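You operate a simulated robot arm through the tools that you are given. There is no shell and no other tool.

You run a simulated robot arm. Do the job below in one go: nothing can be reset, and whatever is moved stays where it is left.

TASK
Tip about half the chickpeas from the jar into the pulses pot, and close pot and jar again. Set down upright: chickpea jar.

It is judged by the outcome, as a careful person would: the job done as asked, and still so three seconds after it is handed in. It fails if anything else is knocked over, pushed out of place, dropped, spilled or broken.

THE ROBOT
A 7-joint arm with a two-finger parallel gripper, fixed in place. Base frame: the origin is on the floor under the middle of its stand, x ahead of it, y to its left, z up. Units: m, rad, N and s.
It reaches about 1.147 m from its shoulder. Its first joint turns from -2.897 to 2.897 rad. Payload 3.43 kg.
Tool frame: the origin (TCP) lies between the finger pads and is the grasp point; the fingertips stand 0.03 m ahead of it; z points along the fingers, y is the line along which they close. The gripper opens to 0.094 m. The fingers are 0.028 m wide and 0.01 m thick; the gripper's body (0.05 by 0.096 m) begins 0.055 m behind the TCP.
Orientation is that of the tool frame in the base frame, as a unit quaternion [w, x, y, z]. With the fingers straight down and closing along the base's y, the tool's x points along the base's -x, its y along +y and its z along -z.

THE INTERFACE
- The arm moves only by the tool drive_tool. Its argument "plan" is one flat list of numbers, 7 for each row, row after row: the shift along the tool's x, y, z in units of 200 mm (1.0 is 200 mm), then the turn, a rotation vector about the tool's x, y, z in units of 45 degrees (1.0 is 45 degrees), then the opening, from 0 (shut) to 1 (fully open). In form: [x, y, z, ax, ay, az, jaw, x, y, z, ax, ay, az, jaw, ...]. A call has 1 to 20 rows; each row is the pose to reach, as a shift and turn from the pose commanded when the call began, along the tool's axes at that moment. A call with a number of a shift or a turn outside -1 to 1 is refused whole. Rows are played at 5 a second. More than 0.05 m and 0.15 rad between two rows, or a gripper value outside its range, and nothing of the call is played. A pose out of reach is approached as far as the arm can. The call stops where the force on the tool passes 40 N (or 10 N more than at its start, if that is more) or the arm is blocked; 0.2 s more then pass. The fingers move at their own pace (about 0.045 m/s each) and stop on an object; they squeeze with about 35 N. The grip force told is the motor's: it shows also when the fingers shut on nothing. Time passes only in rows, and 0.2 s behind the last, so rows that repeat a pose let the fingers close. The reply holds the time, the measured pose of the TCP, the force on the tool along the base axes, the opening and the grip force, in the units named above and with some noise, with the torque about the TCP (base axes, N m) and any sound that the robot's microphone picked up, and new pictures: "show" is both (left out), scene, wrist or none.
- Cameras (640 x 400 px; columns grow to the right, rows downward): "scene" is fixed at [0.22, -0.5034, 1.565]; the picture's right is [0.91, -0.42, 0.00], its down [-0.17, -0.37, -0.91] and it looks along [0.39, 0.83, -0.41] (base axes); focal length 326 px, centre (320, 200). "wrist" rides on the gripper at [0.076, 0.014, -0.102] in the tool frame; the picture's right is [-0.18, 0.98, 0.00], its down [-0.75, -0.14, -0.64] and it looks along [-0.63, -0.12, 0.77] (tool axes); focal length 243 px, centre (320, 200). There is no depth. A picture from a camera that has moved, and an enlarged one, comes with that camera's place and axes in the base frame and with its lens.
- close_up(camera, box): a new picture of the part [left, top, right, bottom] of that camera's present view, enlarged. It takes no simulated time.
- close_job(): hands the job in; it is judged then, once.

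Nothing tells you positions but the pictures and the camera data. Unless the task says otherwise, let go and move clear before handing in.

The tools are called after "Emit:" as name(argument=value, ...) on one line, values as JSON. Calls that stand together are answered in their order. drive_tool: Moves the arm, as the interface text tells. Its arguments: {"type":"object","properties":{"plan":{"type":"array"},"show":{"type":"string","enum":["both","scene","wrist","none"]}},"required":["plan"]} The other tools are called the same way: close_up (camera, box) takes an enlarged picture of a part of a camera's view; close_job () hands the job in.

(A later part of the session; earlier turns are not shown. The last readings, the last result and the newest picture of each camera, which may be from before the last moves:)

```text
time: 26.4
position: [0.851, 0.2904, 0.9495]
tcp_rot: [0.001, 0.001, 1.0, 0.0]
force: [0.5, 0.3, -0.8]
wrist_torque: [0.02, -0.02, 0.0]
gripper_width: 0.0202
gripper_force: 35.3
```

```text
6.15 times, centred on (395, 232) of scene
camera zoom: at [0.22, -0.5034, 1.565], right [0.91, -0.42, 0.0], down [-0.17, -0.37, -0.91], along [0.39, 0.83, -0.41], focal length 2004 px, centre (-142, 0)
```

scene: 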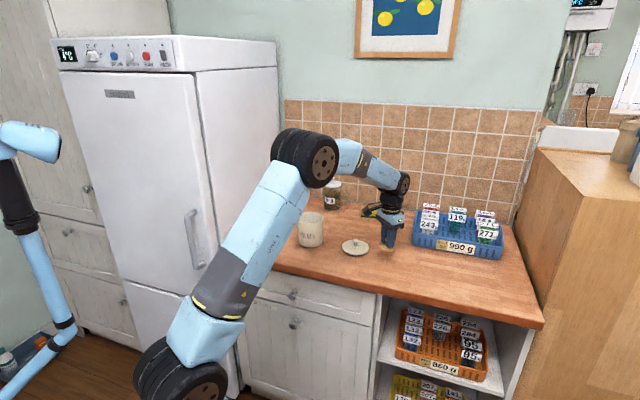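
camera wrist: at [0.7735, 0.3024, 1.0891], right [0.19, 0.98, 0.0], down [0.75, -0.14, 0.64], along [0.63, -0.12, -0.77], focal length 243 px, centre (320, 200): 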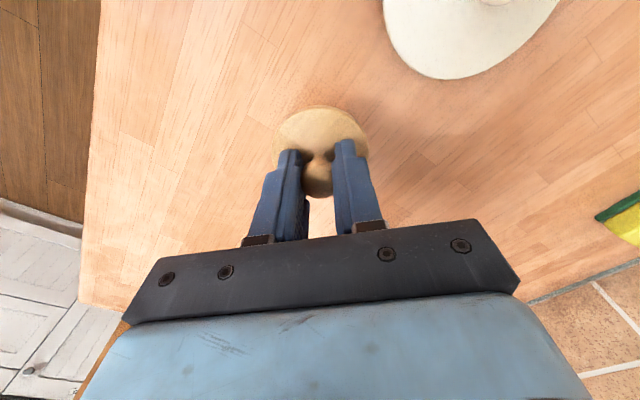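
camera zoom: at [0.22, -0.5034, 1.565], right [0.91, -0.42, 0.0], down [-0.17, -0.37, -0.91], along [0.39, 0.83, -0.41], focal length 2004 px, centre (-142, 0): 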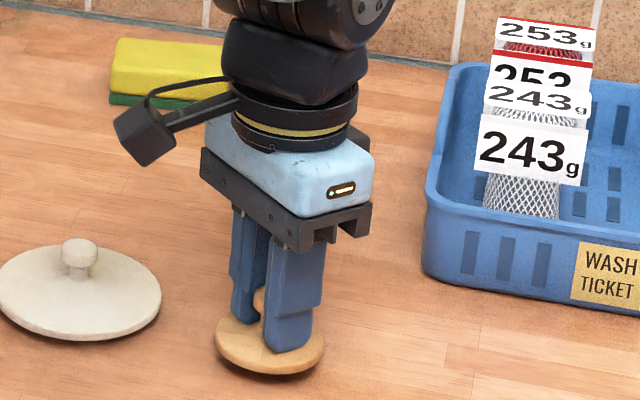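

Still just above the worktop, so I'll lower in small steps.

Emit:
drive_tool(plan=[0, 0, 0.015, 0, 0, 0, 0, 0, 0, 0.03, 0, 0, 0, 0, 0, 0, 0.03, 0, 0, 0, 0], show="none")

```text
time: 27.2
position: [0.8508, 0.2886, 0.9425]
tcp_rot: [0.0, 0.001, 1.0, 0.0]
force: [0.9, 0.0, 2.1]
wrist_torque: [-0.06, 0.03, 0.01]
gripper_width: 0.0203
gripper_force: 35.0
```

Emit:
drive_tool(plan=[0, 0, 0.005, 0, 0, 0, 0, 0, 0, 0.01, 0, 0, 0, 0, 0, 0, 0.01, 0, 0, 0, 0], show="none")

```text
time: 28.0
position: [0.8501, 0.289, 0.9429]
tcp_rot: [0.003, 0.001, 1.0, 0.002]
force: [1.5, 1.3, 23.2]
wrist_torque: [0.02, 0.01, -0.02]
gripper_width: 0.0205
gripper_force: 35.3
```

The lid is in contact at TCP z≈0.943. I'll ease off, release it and rise.

Emit:
drive_tool(plan=[0, 0, -0.01, 0, 0, 0, 0, 0, 0, -0.01, 0, 0, 0, 0.15, 0, 0, -0.01, 0, 0, 0, 0.35, 0, 0, -0.01, 0, 0, 0, 0.6, 0, 0, -0.01, 0, 0, 0, 0.6, 0, 0, -0.1, 0, 0, 0, 0.6, 0, 0, -0.3, 0, 0, 0, 0.6, 0, 0, -0.5, 0, 0, 0, 0.6, 0, 0, -0.7, 0, 0, 0, 0.6, 0, 0, -0.9, 0, 0, 0, 0.8, 0, 0, -1.0, 0, 0, 0, 1, 0, 0, -1.0, 0, 0, 0, 1], show="both")

Emit:
close_up(camera="scene", box=[340, 225, 420, 265])

Emit:
close_up(camera="scene", box=[250, 182, 330, 247])

```text
time: 30.6
position: [0.851, 0.2893, 1.1397]
tcp_rot: [0.0, 0.001, 1.0, 0.0]
force: [0.1, 0.0, 0.1]
wrist_torque: [-0.02, 0.02, -0.04]
gripper_width: 0.0942
gripper_force: 0.2
camera wrist: at [0.7746, 0.3021, 1.2431], right [0.19, 0.98, 0.0], down [0.75, -0.14, 0.64], along [0.63, -0.12, -0.77], focal length 243 px, centre (320, 200)
```

scene: 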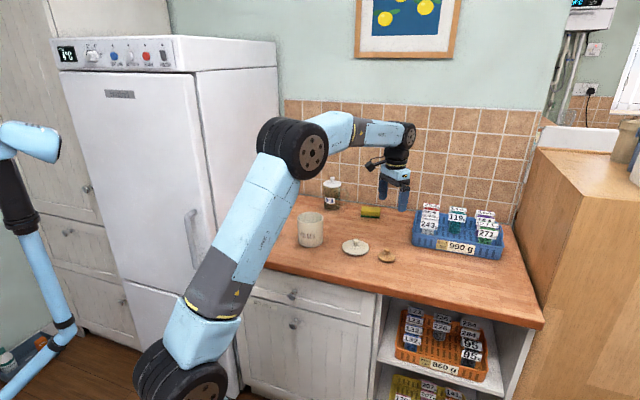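
wrist: 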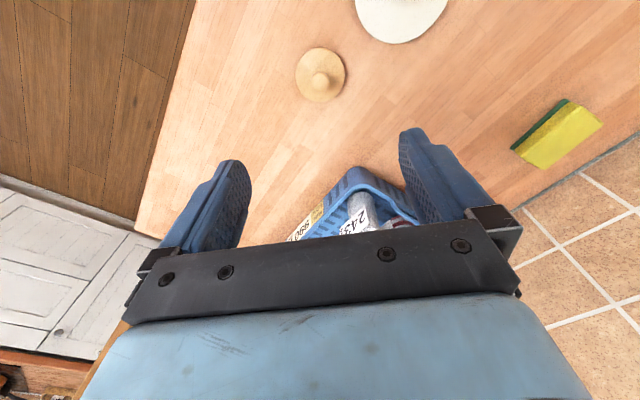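

```text
8.00 times, centred on (380, 245) of scene
camera zoom: at [0.22, -0.5034, 1.565], right [0.91, -0.42, 0.0], down [-0.17, -0.37, -0.91], along [0.39, 0.83, -0.41], focal length 2604 px, centre (-160, -160)
```

zoom: 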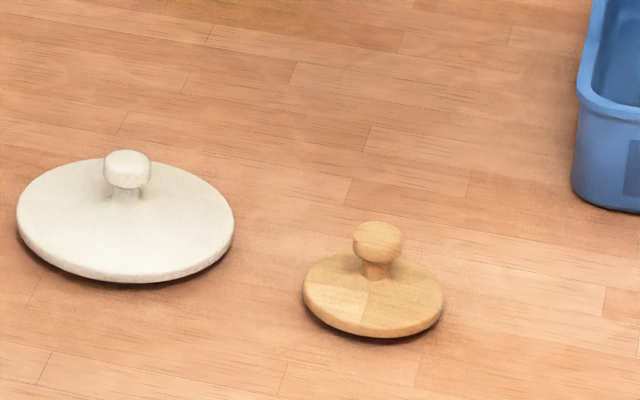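

```text
6.15 times, centred on (290, 214) of scene
camera zoom: at [0.22, -0.5034, 1.565], right [0.91, -0.42, 0.0], down [-0.17, -0.37, -0.91], along [0.39, 0.83, -0.41], focal length 2004 px, centre (505, 111)
```

zoom: 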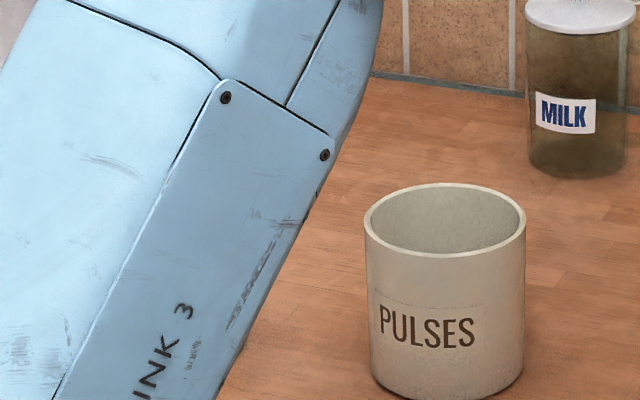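

Both lids are safely parked on the worktop. Now I'll move to clear air above and left of here, to test reorienting the gripper to horizontal for grasping and tipping the jar.

Emit:
drive_tool(plan=[0, 0, -0.2, 0, 0, 0, 1, 0.1, 0.07, -0.4, 0, 0, 0, 1, 0.25, 0.175, -0.55, 0, 0, 0, 1, 0.42, 0.29, -0.7, 0, 0, 0, 1, 0.58, 0.4, -0.7, 0, 0, 0, 1, 0.75, 0.525, -0.7, 0, 0, 0, 1, 0.92, 0.65, -0.7, 0, 0, 0, 1], show="none")

Emit:
drive_tool(plan=[0.18, 0.13, 0, 0, 0, 0.18, 1, 0.36, 0.27, 0, 0, 0, 0.36, 1, 0.53, 0.4, 0, 0, 0, 0.54, 1, 0.53, 0.4, 0, 0, 0, 0.72, 1, 0.53, 0.4, 0, 0, 0, 0.9, 1, 0.53, 0.4, 0, 0, 0, 1, 1, 0.53, 0.4, 0, 0, 0, 1, 1], show="both")

```text
refused: row 4 steps farther than a row can; nothing moved
```

```text
time: 32.2
position: [0.7448, 0.3699, 1.1421]
tcp_rot: [0.001, 0.384, 0.923, 0.0]
force: [-0.2, -0.4, -0.1]
wrist_torque: [-0.01, 0.0, 0.01]
gripper_width: 0.0938
gripper_force: 0.0
camera wrist: at [0.7013, 0.4325, 1.2429], right [0.83, 0.56, 0.0], down [0.43, -0.63, 0.64], along [0.36, -0.53, -0.77], focal length 243 px, centre (320, 200)
```

scene: 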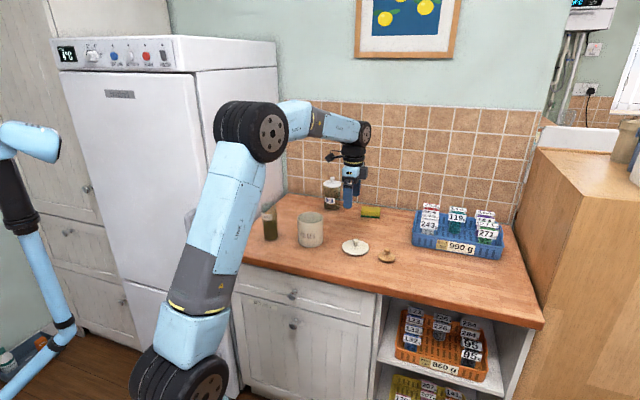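
wrist: 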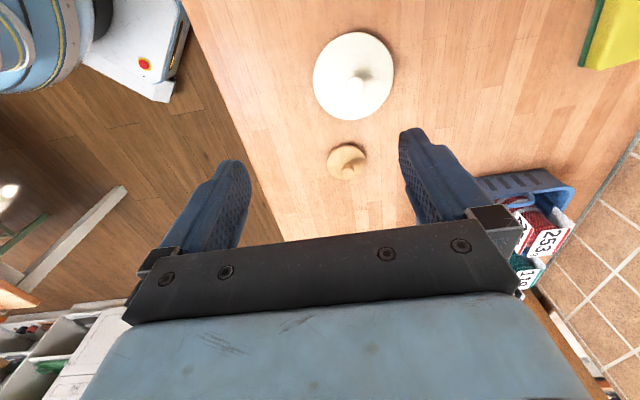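

One call was refused for its step size and the other moved us partway with a 45° turn, all clear of objects. I'll continue up and back, and turn further.

Emit:
drive_tool(plan=[0.13, -0.02, -0.1, 0, 0, 0.15, 1, 0.26, -0.04, -0.2, 0, 0, 0.3, 1, 0.39, -0.06, -0.3, 0, 0, 0.45, 1, 0.52, -0.08, -0.4, 0, 0, 0.6, 1, 0.65, -0.1, -0.5, 0, 0, 0.75, 1, 0.78, -0.12, -0.6, 0, 0, 0.9, 1, 0.9, -0.15, -0.69, 0, 0, 1, 1, 0.9, -0.15, -0.69, 0, 0, 1, 1], show="both")

```text
time: 34.0
position: [0.5965, 0.4764, 1.2801]
tcp_rot: [0.001, 0.708, 0.707, 0.001]
force: [0.2, -0.5, -0.7]
wrist_torque: [0.02, 0.0, -0.01]
gripper_width: 0.0939
gripper_force: 0.2
camera wrist: at [0.6101, 0.5504, 1.3811], right [0.98, -0.19, 0.0], down [-0.14, -0.75, 0.64], along [-0.12, -0.63, -0.77], focal length 243 px, centre (320, 200)
```

scene: 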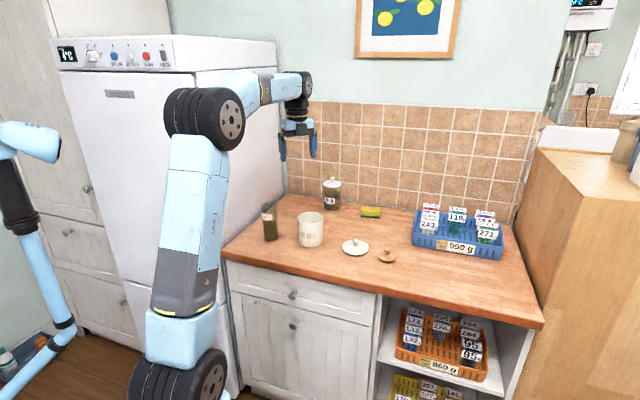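
wrist: 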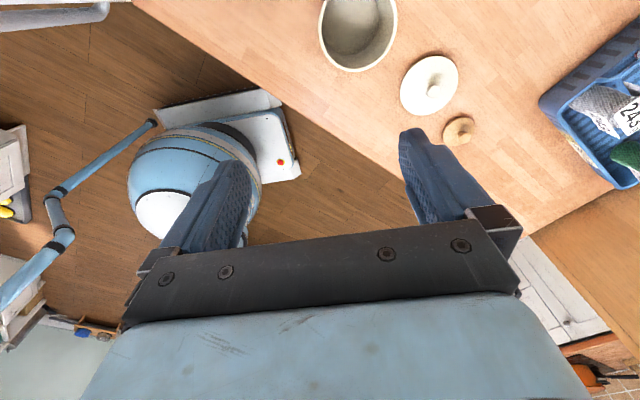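

The wrist still turns freely. I'll complete the yaw so the closing axis runs along the worktop edge.

Emit:
drive_tool(plan=[0, 0, 0, 0, 0, 0.17, 1, 0, 0, 0, 0, 0, 0.34, 1, 0, 0, 0, 0, 0, 0.51, 1, 0, 0, 0, 0, 0, 0.68, 1, 0, 0, 0, 0, 0, 0.85, 1, 0, 0, 0, 0, 0, 0.962, 1, 0, 0, 0, 0, 0, 0.962, 1], show="none")

Emit:
drive_tool(plan=[0, 0, 0, 0, 0.17, 0, 1, 0, 0, 0, 0, 0.34, 0, 1, 0, 0, 0, 0, 0.51, 0, 1, 0, 0, 0, 0, 0.68, 0, 1, 0, 0, 0, 0, 0.85, 0, 1, 0, 0, 0, 0, 1, 0, 1, 0, 0, 0, 0, 1, 0, 1], show="both")

```text
time: 35.6
position: [0.5965, 0.4745, 1.2786]
tcp_rot: [0.0, 0.918, 0.395, 0.002]
force: [0.2, 0.6, -0.3]
wrist_torque: [0.0, 0.0, 0.01]
gripper_width: 0.0941
gripper_force: 0.0
```

```text
time: 37.2
position: [0.5965, 0.476, 1.2783]
tcp_rot: [-0.151, 0.848, 0.365, 0.353]
force: [-0.7, 0.2, 0.0]
wrist_torque: [0.02, 0.02, 0.02]
gripper_width: 0.0942
gripper_force: 0.0
camera wrist: at [0.5932, 0.4508, 1.4045], right [0.63, -0.77, -0.13], down [-0.78, -0.62, -0.08], along [-0.02, 0.15, -0.99], focal length 243 px, centre (320, 200)
```

scene: 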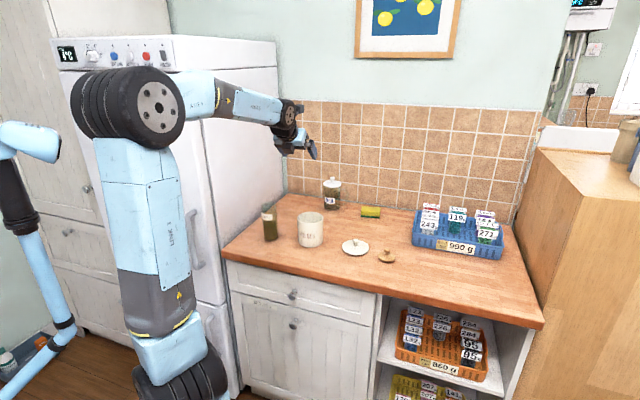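
wrist: 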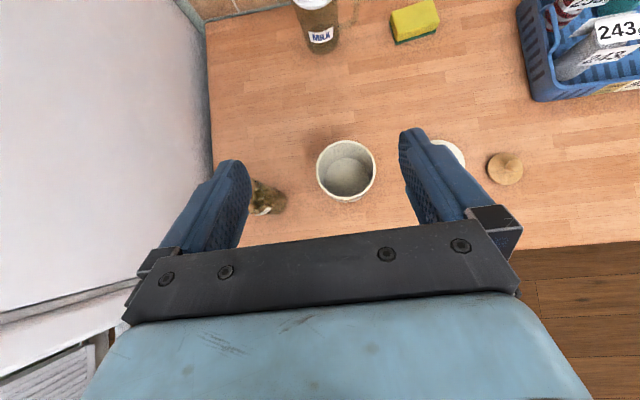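

The pitch works. I'll tilt on to fully horizontal and then test the roll range needed for pouring while the gripper is empty.

Emit:
drive_tool(plan=[0, 0, 0, 0, 0.17, 0, 1, 0, 0, 0, 0, 0.34, 0, 1, 0, 0, 0, 0, 0.51, 0, 1, 0, 0, 0, 0, 0.68, 0, 1, 0, 0, 0, 0, 0.85, 0, 1, 0, 0, 0, 0, 1, 0, 1, 0, 0, 0, 0, 1, 0, 1], show="both")

```text
time: 38.8
position: [0.5962, 0.4756, 1.2793]
tcp_rot: [-0.28, 0.648, 0.28, 0.65]
force: [0.4, -0.6, -0.5]
wrist_torque: [0.0, 0.02, -0.02]
gripper_width: 0.094
gripper_force: 0.1
out of reach, approached as far as the arm can: row 3, 4
camera wrist: at [0.5358, 0.3896, 1.3544], right [0.72, -0.67, -0.18], down [-0.54, -0.37, -0.76], along [0.44, 0.64, -0.63], focal length 243 px, centre (320, 200)
```

scene: 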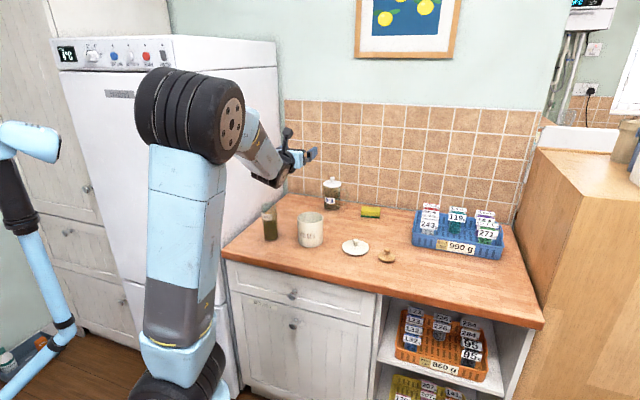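
wrist: 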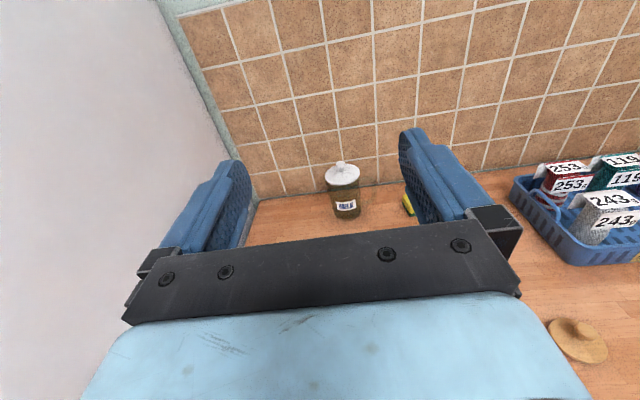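

The tool is now horizontal, pointing along the worktop's depth with its x axis up. I'll test rolling counter-clockwise about the tool axis in free air.

Emit:
drive_tool(plan=[0, 0, 0, 0, 0, -0.17, 1, 0, 0, 0, 0, 0, -0.34, 1, 0, 0, 0, 0, 0, -0.51, 1, 0, 0, 0, 0, 0, -0.68, 1, 0, 0, 0, 0, 0, -0.85, 1, 0, 0, 0, 0, 0, -1, 1, 0, 0, 0, 0, 0, -1, 1], show="scene")

Emit:
drive_tool(plan=[0, 0, 0, 0, 0, -0.17, 1, 0, 0, 0, 0, 0, -0.34, 1, 0, 0, 0, 0, 0, -0.51, 1, 0, 0, 0, 0, 0, -0.68, 1, 0, 0, 0, 0, 0, -0.85, 1, 0, 0, 0, 0, 0, -1, 1, 0, 0, 0, 0, 0, -1, 1], show="scene")

```text
time: 40.4
position: [0.595, 0.475, 1.2785]
tcp_rot: [-0.01, 0.492, 0.508, 0.707]
force: [-0.6, 0.1, -0.7]
wrist_torque: [-0.04, -0.01, -0.01]
gripper_width: 0.094
gripper_force: 0.1
```

scene: 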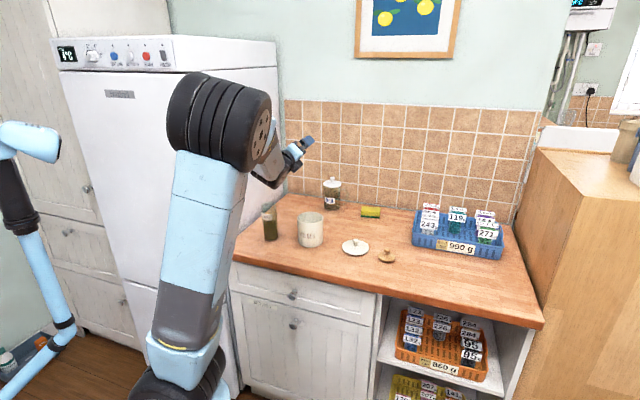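

```text
time: 42.0
position: [0.5969, 0.476, 1.2786]
tcp_rot: [0.262, 0.26, 0.656, 0.658]
force: [-0.3, -0.1, 0.0]
wrist_torque: [0.02, 0.01, -0.03]
gripper_width: 0.0941
gripper_force: 0.0
```

scene: 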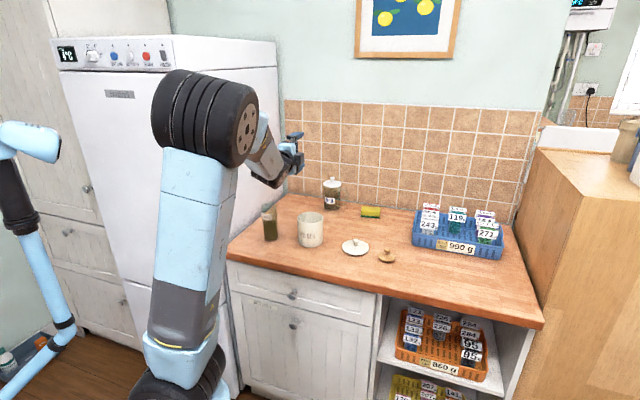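

Rolling 90° works. I'll test up to about 130°, to be sure of the full pour range.

Emit:
drive_tool(plan=[0, 0, 0, 0, 0, -0.17, 1, 0, 0, 0, 0, 0, -0.34, 1, 0, 0, 0, 0, 0, -0.51, 1, 0, 0, 0, 0, 0, -0.68, 1, 0, 0, 0, 0, 0, -0.85, 1, 0, 0, 0, 0, 0, -0.85, 1], show="both")

```text
time: 43.4
position: [0.5964, 0.476, 1.2786]
tcp_rot: [0.463, 0.031, 0.706, 0.535]
force: [0.6, 0.4, -0.3]
wrist_torque: [0.02, -0.01, 0.04]
gripper_width: 0.0938
gripper_force: 0.0
camera wrist: at [0.4757, 0.4471, 1.2418], right [-0.34, 0.32, 0.88], down [0.05, -0.93, 0.36], along [0.94, 0.17, 0.3], focal length 243 px, centre (320, 200)
```

scene: 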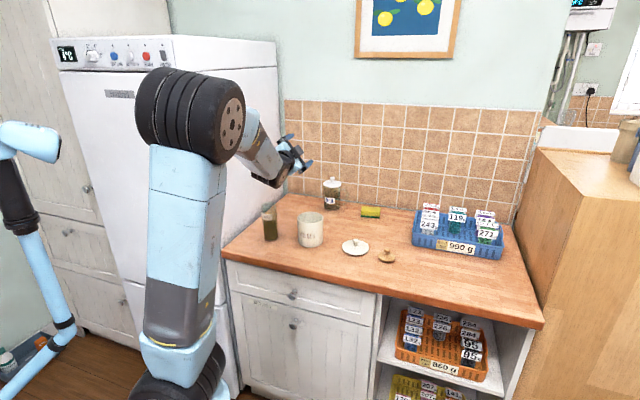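
wrist: 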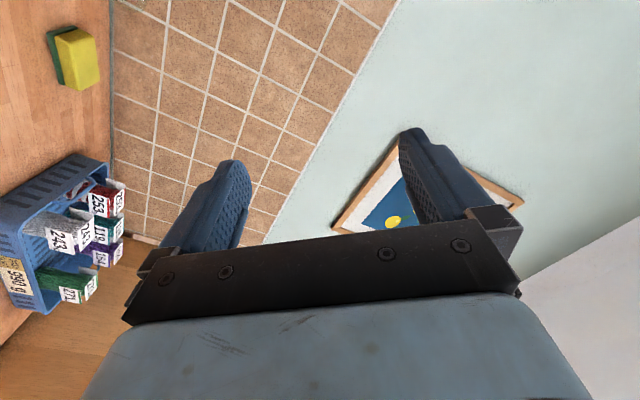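

The full roll range is available. I'll roll back upright before approaching the jar.

Emit:
drive_tool(plan=[0, 0, 0, 0, 0, 0.17, 1, 0, 0, 0, 0, 0, 0.34, 1, 0, 0, 0, 0, 0, 0.51, 1, 0, 0, 0, 0, 0, 0.68, 1, 0, 0, 0, 0, 0, 0.85, 1, 0, 0, 0, 0, 0, 0.95, 1], show="none")

Emit:
drive_tool(plan=[0, 0, 0, 0, 0, 0.17, 1, 0, 0, 0, 0, 0, 0.34, 1, 0, 0, 0, 0, 0, 0.51, 1, 0, 0, 0, 0, 0, 0.68, 1, 0, 0, 0, 0, 0, 0.85, 1, 0, 0, 0, 0, 0, 0.95, 1], show="none")

Emit:
drive_tool(plan=[0, 0, 0, 0, 0, 0.17, 1, 0, 0, 0, 0, 0, 0.34, 1, 0, 0, 0, 0, 0, 0.51, 1, 0, 0, 0, 0, 0, 0.68, 1, 0, 0, 0, 0, 0, 0.85, 1, 0, 0, 0, 0, 0, 0.95, 1, 0, 0, 0, 0, 0, 0.95, 1], show="both")

```text
time: 44.8
position: [0.5957, 0.4744, 1.2792]
tcp_rot: [0.235, 0.286, 0.646, 0.667]
force: [-0.7, 0.2, -0.4]
wrist_torque: [-0.03, 0.01, 0.0]
gripper_width: 0.0942
gripper_force: 0.0
```

```text
time: 46.2
position: [0.5975, 0.4756, 1.2798]
tcp_rot: [-0.025, 0.502, 0.498, 0.707]
force: [-0.3, 0.3, 0.6]
wrist_torque: [0.03, -0.03, 0.01]
gripper_width: 0.094
gripper_force: 0.1
```

```text
time: 47.8
position: [0.5966, 0.4747, 1.2791]
tcp_rot: [-0.279, 0.65, 0.279, 0.65]
force: [0.7, -0.4, 0.6]
wrist_torque: [-0.01, -0.02, -0.04]
gripper_width: 0.094
gripper_force: 0.0
camera wrist: at [0.5358, 0.39, 1.3541], right [0.72, -0.67, -0.18], down [-0.54, -0.37, -0.75], along [0.44, 0.64, -0.63], focal length 243 px, centre (320, 200)
```

scene: 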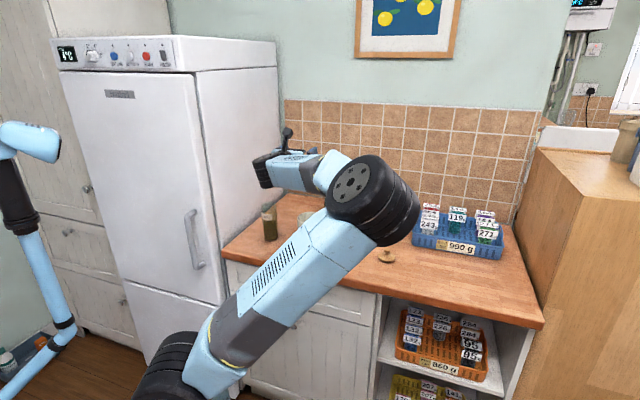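
wrist: 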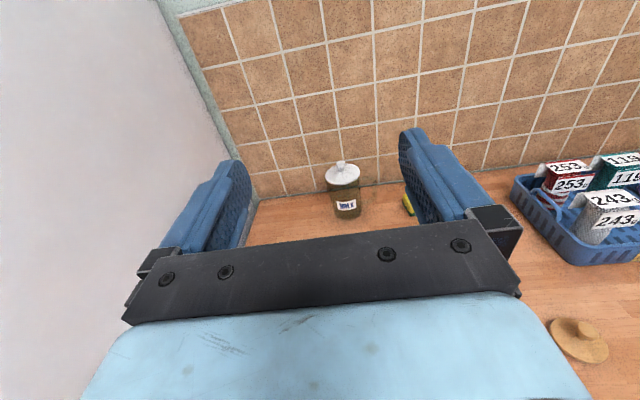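

The arm is upright again, though its elbow has swung out to the right into free space, so I'll watch that. Next I'll go to the pre-grasp point in front of the jar, staying high for now.

Emit:
drive_tool(plan=[0, -0.15, -0.07, 0, 0, 0, 1, 0, -0.3, -0.13, 0, 0, 0, 1, 0, -0.45, -0.2, 0, 0, 0, 1, 0, -0.6, -0.26, 0, 0, 0, 1, 0, -0.712, -0.31, 0, 0, 0, 1, -0.1, -0.712, -0.31, 0, 0, 0, 1, -0.25, -0.712, -0.31, 0, 0, 0, 1, -0.4, -0.712, -0.31, 0, 0, 0, 1, -0.4, -0.712, -0.31, 0, 0, 0, 1], show="both")

```text
time: 49.5
position: [0.3356, 0.5614, 1.2466]
tcp_rot: [-0.419, 0.628, 0.304, 0.581]
force: [11.4, -17.3, -2.0]
wrist_torque: [-0.19, -0.11, -0.13]
gripper_width: 0.0836
gripper_force: 0.1
stopped in row 8: the force on the tool passed its limit at 63 N (the readings are from after the stop); the commanded pose is now the measured one
camera wrist: at [0.3109, 0.4568, 1.316], right [0.83, -0.44, -0.35], down [-0.53, -0.42, -0.73], along [0.17, 0.8, -0.58], focal length 243 px, centre (320, 200)
```

scene: 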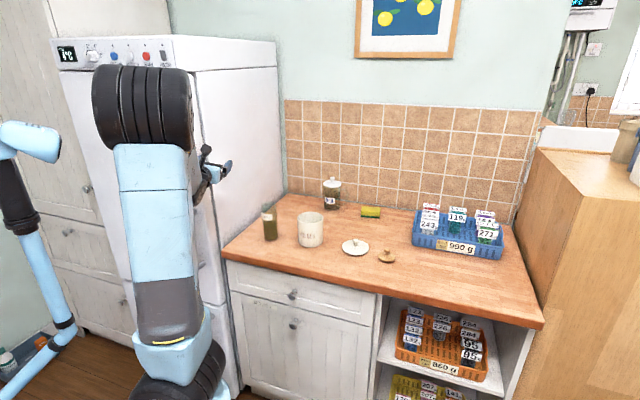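
wrist: 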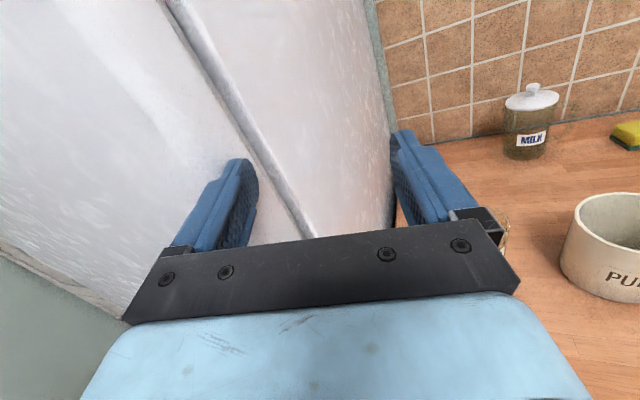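

The arm changed its elbow configuration on the way and the gripper bumped the edge of the fridge-freezer. I'll back straight off along the tool axis in small steps.

Emit:
drive_tool(plan=[0, 0, -0.05, 0, 0, 0, 1, 0, 0, -0.1, 0, 0, 0, 1, 0, 0, -0.15, 0, 0, 0, 1, 0, 0, -0.2, 0, 0, 0, 1], show="both")

```text
time: 50.5
position: [0.3137, 0.5296, 1.2452]
tcp_rot: [-0.42, 0.627, 0.306, 0.58]
force: [-0.1, 1.1, 0.3]
wrist_torque: [-0.02, 0.0, -0.05]
gripper_width: 0.094
gripper_force: 0.0
camera wrist: at [0.2884, 0.4237, 1.3155], right [0.83, -0.43, -0.35], down [-0.53, -0.42, -0.74], along [0.17, 0.8, -0.58], focal length 243 px, centre (320, 200)
```

scene: 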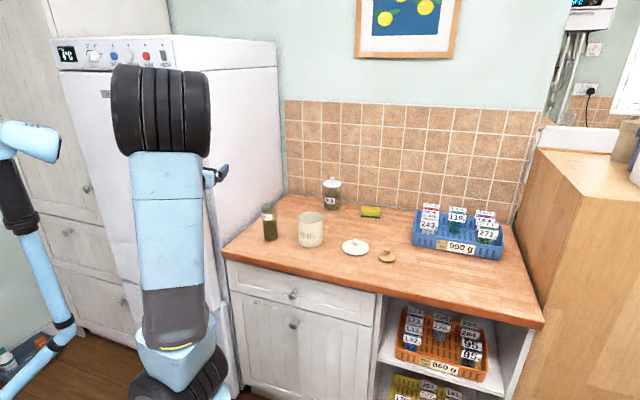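
wrist: 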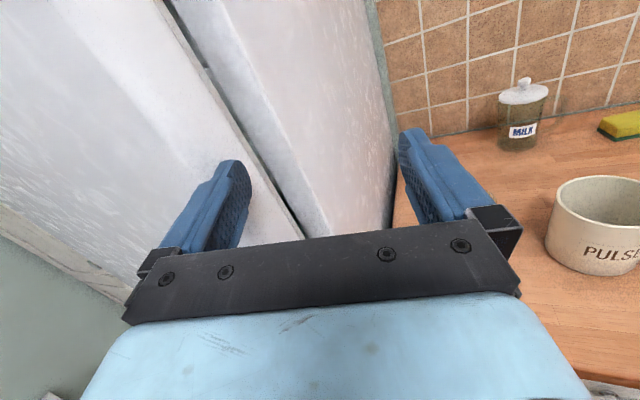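

The tool is clear of the fridge with no residual force. Hand straight ahead is close to a wrist singularity for this arm, so I'll use a heading turned left of the arm (about 80° azimuth) instead. First I'll move away to the right, into free space.

Emit:
drive_tool(plan=[0, 0, -0.1, 0, 0, 0, 1, 0, 0, -0.2, 0, 0, 0, 1, 0.04, 0.15, -0.2, 0, 0, 0, 1, 0.08, 0.3, -0.2, 0, 0, 0, 1, 0.12, 0.45, -0.2, 0, 0, 0, 1, 0.16, 0.6, -0.2, 0, 0, 0, 1, 0.2, 0.75, -0.2, 0, 0, 0, 1, 0.2, 0.9, -0.2, 0, 0, 0, 1], show="both")

```text
time: 52.3
position: [0.4568, 0.4072, 1.2538]
tcp_rot: [-0.42, 0.627, 0.306, 0.58]
force: [0.3, 0.7, 0.5]
wrist_torque: [-0.03, 0.01, -0.02]
gripper_width: 0.0941
gripper_force: 0.1
camera wrist: at [0.4318, 0.3013, 1.3222], right [0.83, -0.43, -0.35], down [-0.53, -0.42, -0.73], along [0.17, 0.8, -0.58], focal length 243 px, centre (320, 200)
```

scene: 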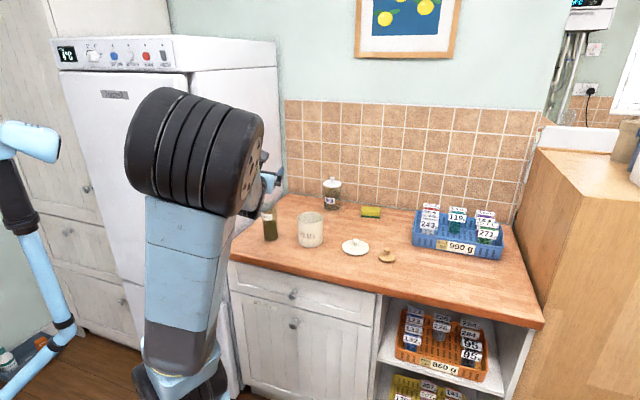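
wrist: 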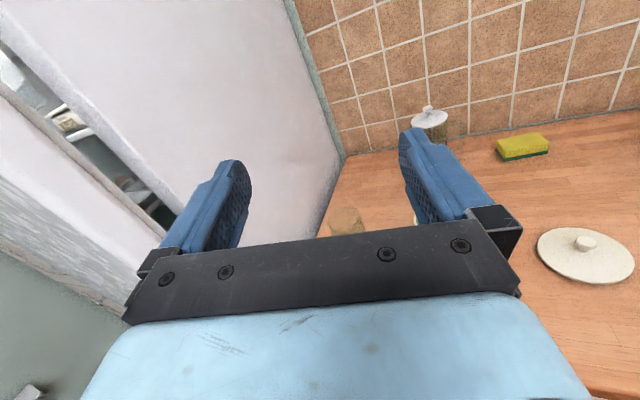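

Something by the fridge looks changed: there's a gap at the door in the wrist view. I'll look closer before going on.

Emit:
close_up(camera="wrist", box=[0, 0, 320, 200])

Emit:
close_up(camera="scene", box=[40, 20, 300, 260])

```text
2.00 times, centred on (160, 100) of wrist
camera zoom: at [0.4318, 0.3013, 1.3222], right [0.83, -0.43, -0.35], down [-0.53, -0.42, -0.73], along [0.17, 0.8, -0.58], focal length 485 px, centre (640, 400)
```

zoom: 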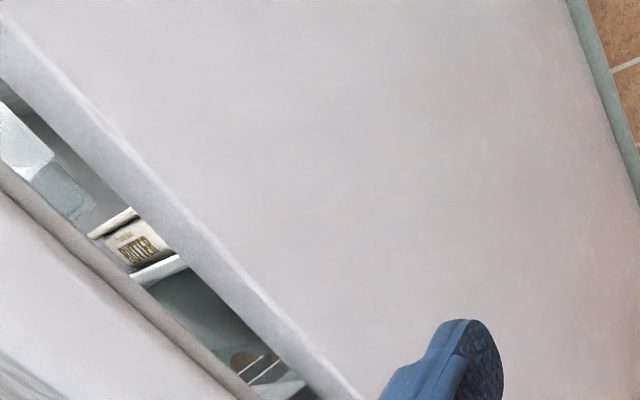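

```text
1.67 times, centred on (170, 140) of scene
camera zoom: at [0.22, -0.5034, 1.565], right [0.91, -0.42, 0.0], down [-0.17, -0.37, -0.91], along [0.39, 0.83, -0.41], focal length 543 px, centre (570, 300)
```

zoom: 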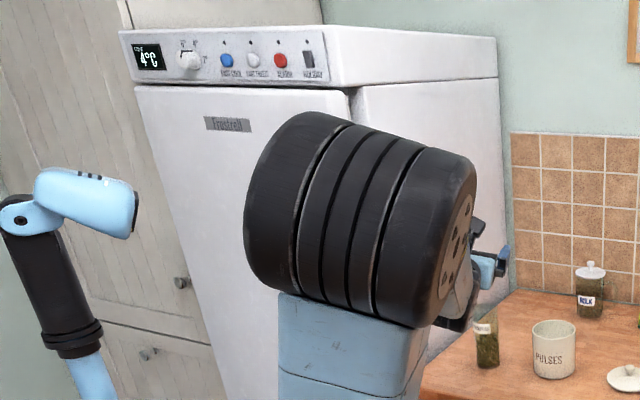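

The fridge door has come ajar by a few centimetres after that bump, so I must close it again. With the fingers shut, I'll go round in front of the door and push it closed gently near its free edge.

Emit:
drive_tool(plan=[0, 0, -0.15, 0, 0, 0, 0.5, -0.03, -0.17, -0.21, 0, 0, 0, 0, -0.06, -0.35, -0.21, 0, 0, 0, 0, -0.09, -0.53, -0.21, 0, 0, 0, 0, -0.12, -0.71, -0.21, 0, 0, 0, 0, -0.15, -0.87, -0.21, 0, 0, 0, 0, -0.16, -0.935, -0.21, 0, 0, 0, 0], show="both")

```text
time: 53.9
position: [0.2703, 0.4609, 1.2528]
tcp_rot: [-0.42, 0.627, 0.305, 0.581]
force: [0.0, 0.1, 0.0]
wrist_torque: [-0.02, 0.01, 0.03]
gripper_width: 0.0
gripper_force: 32.9
camera wrist: at [0.246, 0.3535, 1.3219], right [0.83, -0.43, -0.35], down [-0.53, -0.42, -0.74], along [0.17, 0.8, -0.58], focal length 243 px, centre (320, 200)
```

scene: 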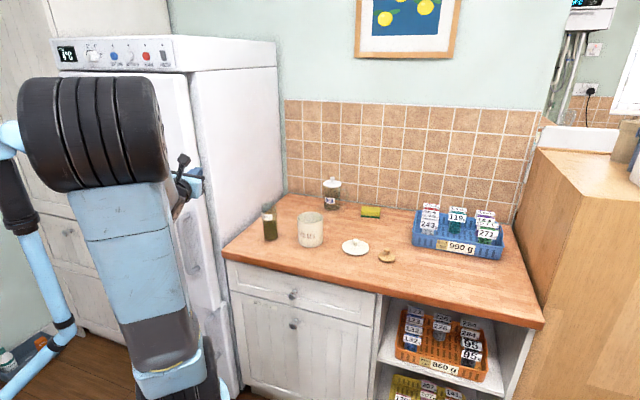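
wrist: 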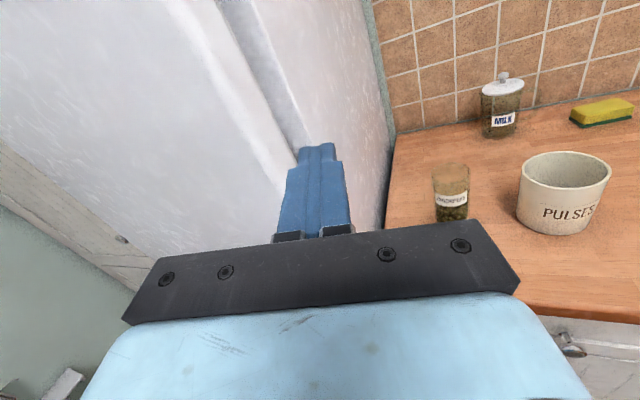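

Emit:
close_up(camera="wrist", box=[140, 0, 440, 200])

Emit:
close_up(camera="scene", box=[130, 30, 290, 310])

```text
2.00 times, centred on (290, 100) of wrist
camera zoom: at [0.246, 0.3535, 1.3219], right [0.83, -0.43, -0.35], down [-0.53, -0.42, -0.74], along [0.17, 0.8, -0.58], focal length 485 px, centre (380, 400)
```

zoom: 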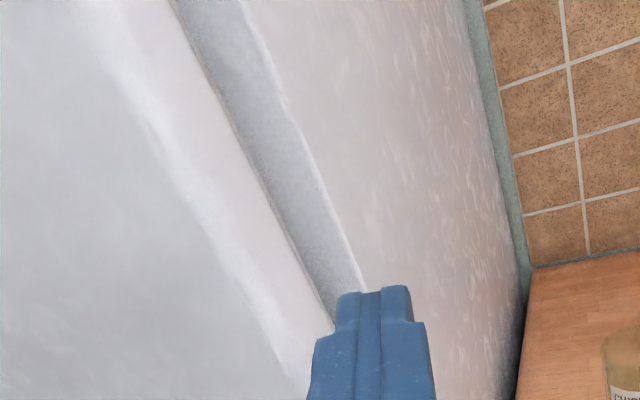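

```text
1.43 times, centred on (210, 170) of scene
camera zoom: at [0.22, -0.5034, 1.565], right [0.91, -0.42, 0.0], down [-0.17, -0.37, -0.91], along [0.39, 0.83, -0.41], focal length 465 px, centre (477, 243)
```

zoom: 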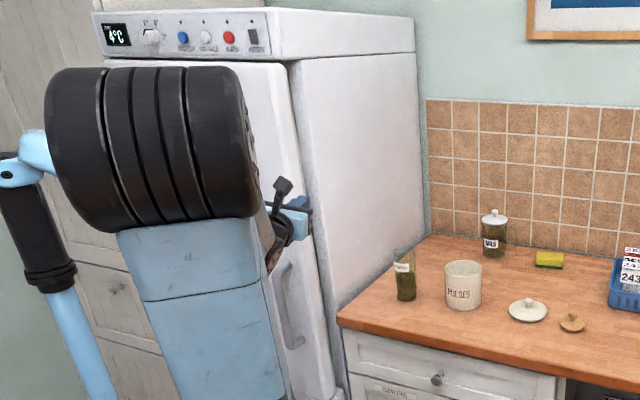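

The door stands a couple of centimetres ajar. I'll shift left so the closed fingers face it near the edge, and then push forward gradually.

Emit:
drive_tool(plan=[-0.02, -0.1, 0, 0, 0, 0, 0, -0.04, -0.2, 0, 0, 0, 0, 0, -0.05, -0.3, 0, 0, 0, 0, 0, -0.05, -0.3, 0.1, 0, 0, 0, 0, -0.05, -0.3, 0.2, 0, 0, 0, 0, -0.05, -0.3, 0.3, 0, 0, 0, 0], show="both")

```text
time: 55.3
position: [0.2455, 0.5409, 1.2558]
tcp_rot: [-0.421, 0.626, 0.306, 0.58]
force: [0.7, -0.5, 0.2]
wrist_torque: [0.04, 0.02, -0.02]
gripper_width: 0.0
gripper_force: 32.9
camera wrist: at [0.2202, 0.435, 1.3248], right [0.83, -0.43, -0.35], down [-0.53, -0.42, -0.74], along [0.17, 0.8, -0.58], focal length 243 px, centre (320, 200)
```

scene: 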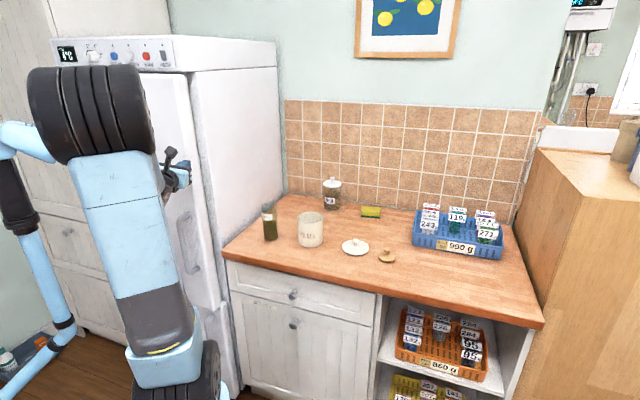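
wrist: 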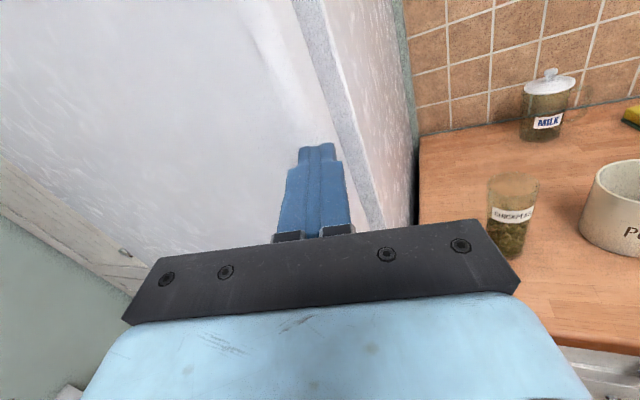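

Emit:
drive_tool(plan=[0, 0, 0.05, 0, 0, 0, 0, 0, 0, 0.1, 0, 0, 0, 0, 0, 0, 0.15, 0, 0, 0, 0, 0, 0, 0.2, 0, 0, 0, 0], show="both")

```text
time: 56.3
position: [0.2659, 0.5772, 1.2562]
tcp_rot: [-0.419, 0.628, 0.305, 0.581]
force: [1.3, 0.4, 0.0]
wrist_torque: [0.02, 0.01, 0.03]
gripper_width: 0.0
gripper_force: 33.3
camera wrist: at [0.2393, 0.4701, 1.3254], right [0.83, -0.43, -0.35], down [-0.53, -0.42, -0.74], along [0.17, 0.8, -0.58], focal length 243 px, centre (320, 200)
```

scene: 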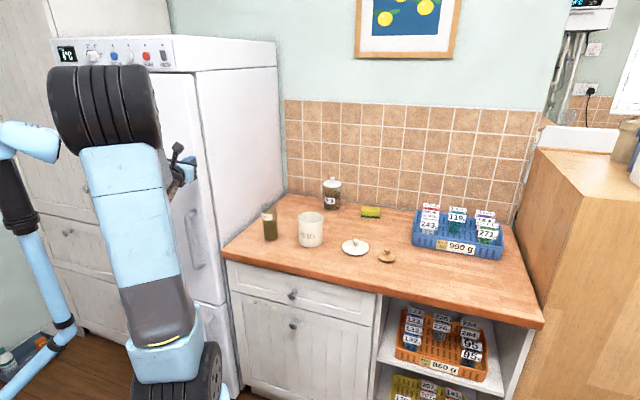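
wrist: 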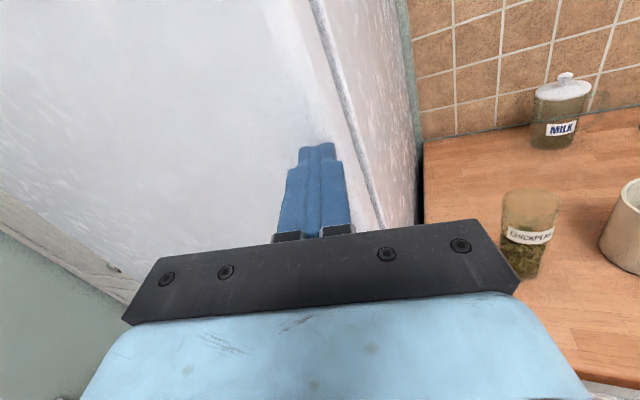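

The gap is closing with very little force, so I'll keep pushing until the door seats.

Emit:
drive_tool(plan=[0, 0, 0.03, 0, 0, 0, 0, 0, 0, 0.06, 0, 0, 0, 0, 0, 0, 0.09, 0, 0, 0, 0, 0, 0, 0.09, 0, 0, 0, 0], show="wrist")

Emit:
close_up(camera="wrist", box=[220, 0, 440, 220])

Emit:
close_up(camera="scene", box=[130, 30, 290, 310])

```text
time: 56.9
position: [0.2666, 0.5798, 1.256]
tcp_rot: [-0.42, 0.628, 0.305, 0.58]
force: [-8.3, -30.8, 0.5]
wrist_torque: [0.3, -0.09, -0.54]
gripper_width: 0.0
gripper_force: 33.0
stopped in row 2: the force on the tool passed its limit at 54 N (the readings are from after the stop); the commanded pose is now the measured one
camera wrist: at [0.2412, 0.4744, 1.3255], right [0.83, -0.43, -0.35], down [-0.53, -0.42, -0.73], along [0.17, 0.8, -0.58], focal length 243 px, centre (320, 200)
```

wrist: 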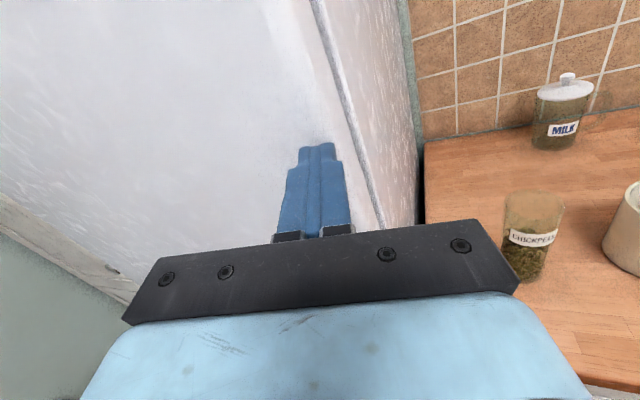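

```text
1.82 times, centred on (330, 110) of wrist
camera zoom: at [0.2412, 0.4744, 1.3255], right [0.83, -0.43, -0.35], down [-0.53, -0.42, -0.73], along [0.17, 0.8, -0.58], focal length 441 px, centre (302, 364)
```

zoom: 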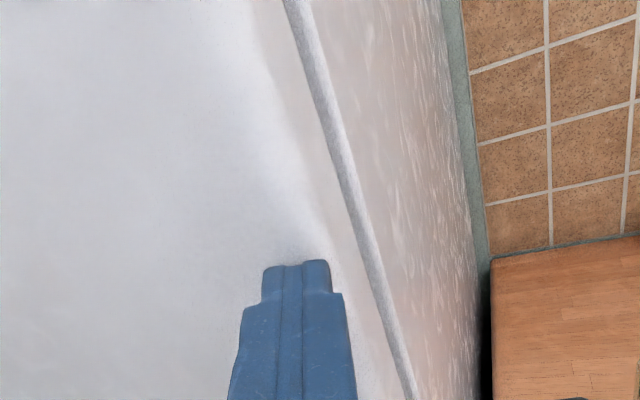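

```text
1.43 times, centred on (210, 170) of scene
camera zoom: at [0.22, -0.5034, 1.565], right [0.91, -0.42, 0.0], down [-0.17, -0.37, -0.91], along [0.39, 0.83, -0.41], focal length 465 px, centre (477, 243)
```

zoom: 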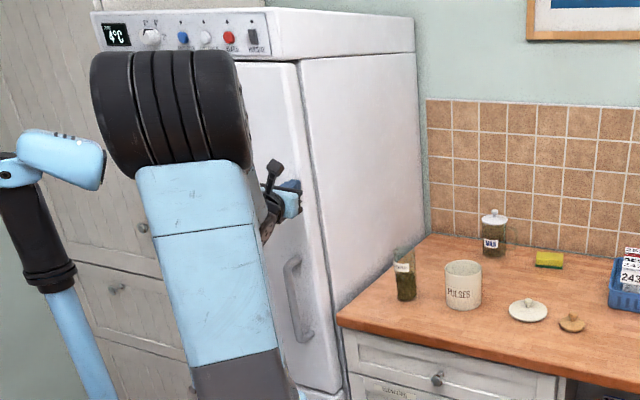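

The door met firm resistance, and the seam now looks fully closed. I'll back straight off and check that it stays shut.

Emit:
drive_tool(plan=[0, 0, -0.03, 0, 0, 0, 0, 0, 0, -0.08, 0, 0, 0, 0, 0, 0, -0.16, 0, 0, 0, 0, 0, 0, -0.24, 0, 0, 0, 0, 0, 0, -0.32, 0, 0, 0, 0, 0, 0, -0.32, 0, 0, 0, 0, 0, 0, -0.32, 0, 0, 0, 0, 0, 0, -0.32, 0, 0, 0, 0], show="both")

Emit:
close_up(camera="wrist", box=[140, 0, 440, 200])

Emit:
close_up(camera="scene", box=[130, 30, 290, 310])

```text
time: 58.7
position: [0.2382, 0.526, 1.2534]
tcp_rot: [-0.419, 0.628, 0.306, 0.58]
force: [0.2, 0.7, 0.3]
wrist_torque: [0.03, 0.0, -0.02]
gripper_width: 0.0
gripper_force: 32.9
camera wrist: at [0.2123, 0.42, 1.3227], right [0.83, -0.43, -0.35], down [-0.53, -0.42, -0.73], along [0.17, 0.79, -0.58], focal length 243 px, centre (320, 200)
```

scene: 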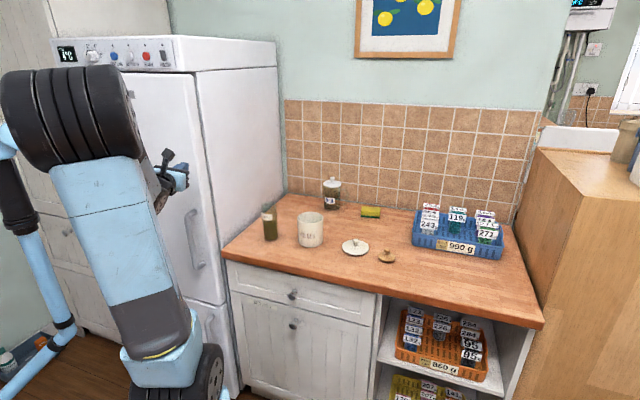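
wrist: 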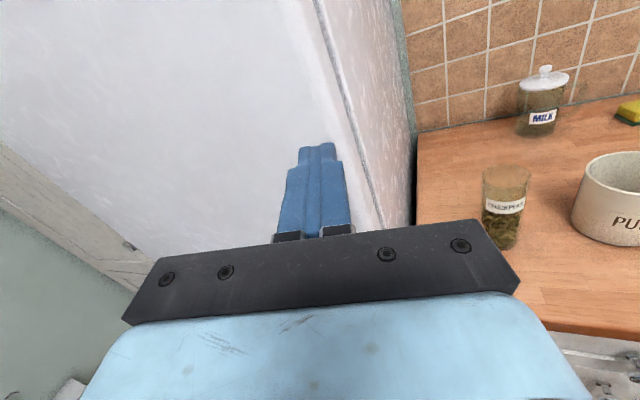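

```text
2.00 times, centred on (290, 100) of wrist
camera zoom: at [0.2123, 0.42, 1.3227], right [0.83, -0.43, -0.35], down [-0.53, -0.42, -0.73], along [0.17, 0.79, -0.58], focal length 485 px, centre (380, 400)
```

zoom: 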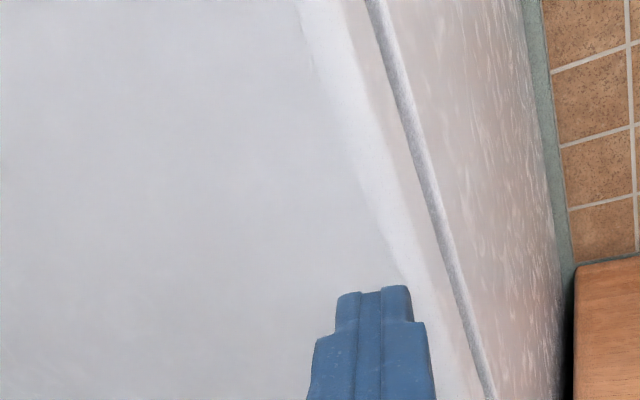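

```text
1.43 times, centred on (210, 170) of scene
camera zoom: at [0.22, -0.5034, 1.565], right [0.91, -0.42, 0.0], down [-0.17, -0.37, -0.91], along [0.39, 0.83, -0.41], focal length 465 px, centre (477, 243)
```

zoom: 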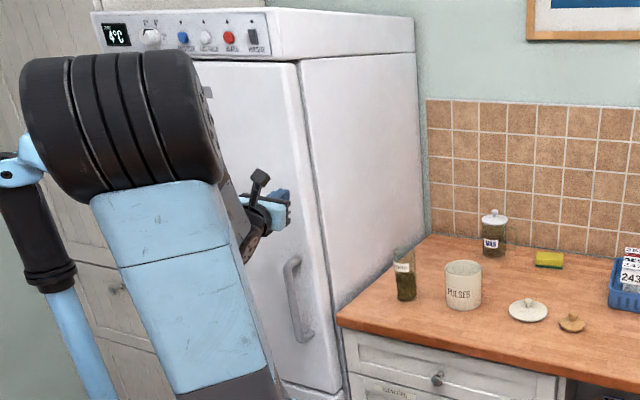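

The door stays shut. Now I'll leave the fridge area, moving right in front of the worktop and keeping well back from the door.

Emit:
drive_tool(plan=[0.02, 0.1, -0.06, 0, 0, 0, 0, 0.06, 0.3, -0.1, 0, 0, 0, 0, 0.09, 0.48, -0.15, 0, 0, 0, 0, 0.12, 0.66, -0.2, 0, 0, 0, 0, 0.15, 0.82, -0.23, 0, 0, 0, 0, 0.174, 0.95, -0.258, 0, 0, 0, 0, 0.174, 0.95, -0.258, 0, 0, 0, 0], show="both")

```text
time: 60.3
position: [0.3848, 0.3932, 1.2577]
tcp_rot: [-0.42, 0.628, 0.307, 0.579]
force: [-0.4, -0.1, 0.5]
wrist_torque: [-0.02, 0.02, 0.01]
gripper_width: 0.0
gripper_force: 32.5
out of reach, approached as far as the arm can: row 6, 7
camera wrist: at [0.3601, 0.2874, 1.3284], right [0.83, -0.43, -0.35], down [-0.53, -0.43, -0.73], along [0.17, 0.79, -0.58], focal length 243 px, centre (320, 200)
```

scene: 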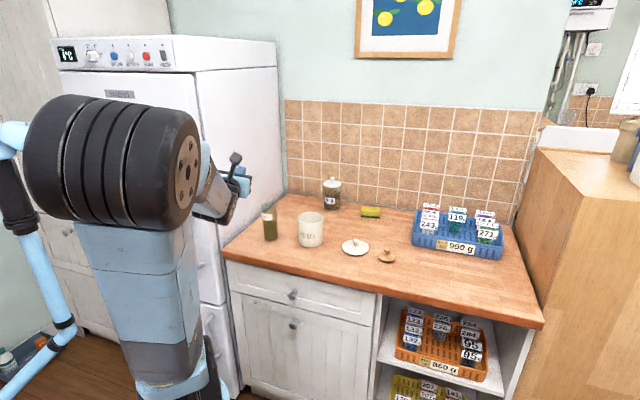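
wrist: 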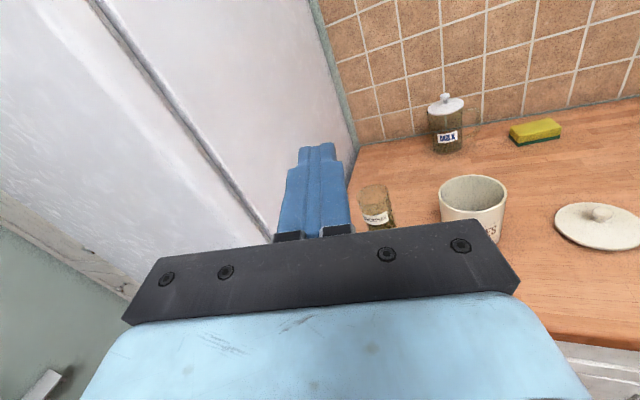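

That was close to the reach limit on the near side. I'll go forward to where the arm has more margin, and level the tool at about 75° heading.

Emit:
drive_tool(plan=[0, 0.07, 0.1, 0.05, -0.01, -0.036, 0, 0.003, 0.13, 0.18, 0.1, -0.02, -0.072, 0, 0.005, 0.2, 0.27, 0.15, -0.03, -0.108, 0, 0.007, 0.26, 0.36, 0.2, -0.04, -0.144, 0, 0.01, 0.32, 0.44, 0.25, -0.05, -0.18, 0.5, 0.01, 0.375, 0.52, 0.293, -0.059, -0.2165, 1, 0.01, 0.375, 0.52, 0.293, -0.059, -0.2165, 1], show="both")

```text
time: 61.9
position: [0.5009, 0.4503, 1.2509]
tcp_rot: [-0.431, 0.561, 0.433, 0.559]
force: [-0.4, 0.3, -0.1]
wrist_torque: [-0.03, 0.01, 0.0]
gripper_width: 0.0672
gripper_force: 0.0
camera wrist: at [0.4881, 0.3463, 1.3268], right [0.95, -0.25, -0.18], down [-0.3, -0.59, -0.75], along [0.08, 0.77, -0.63], focal length 243 px, centre (320, 200)
```

scene: 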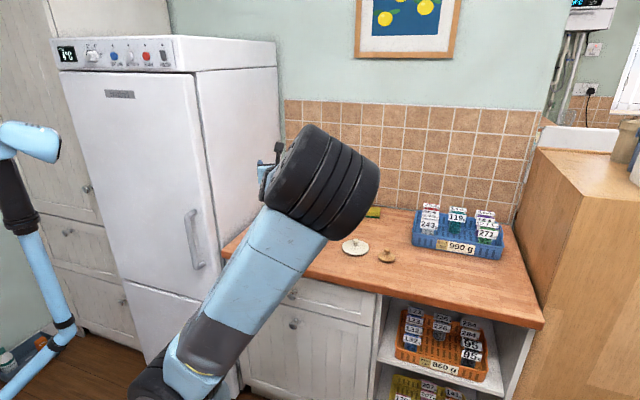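
wrist: 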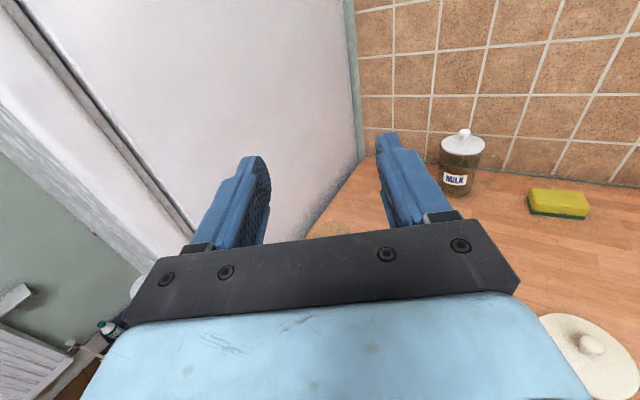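

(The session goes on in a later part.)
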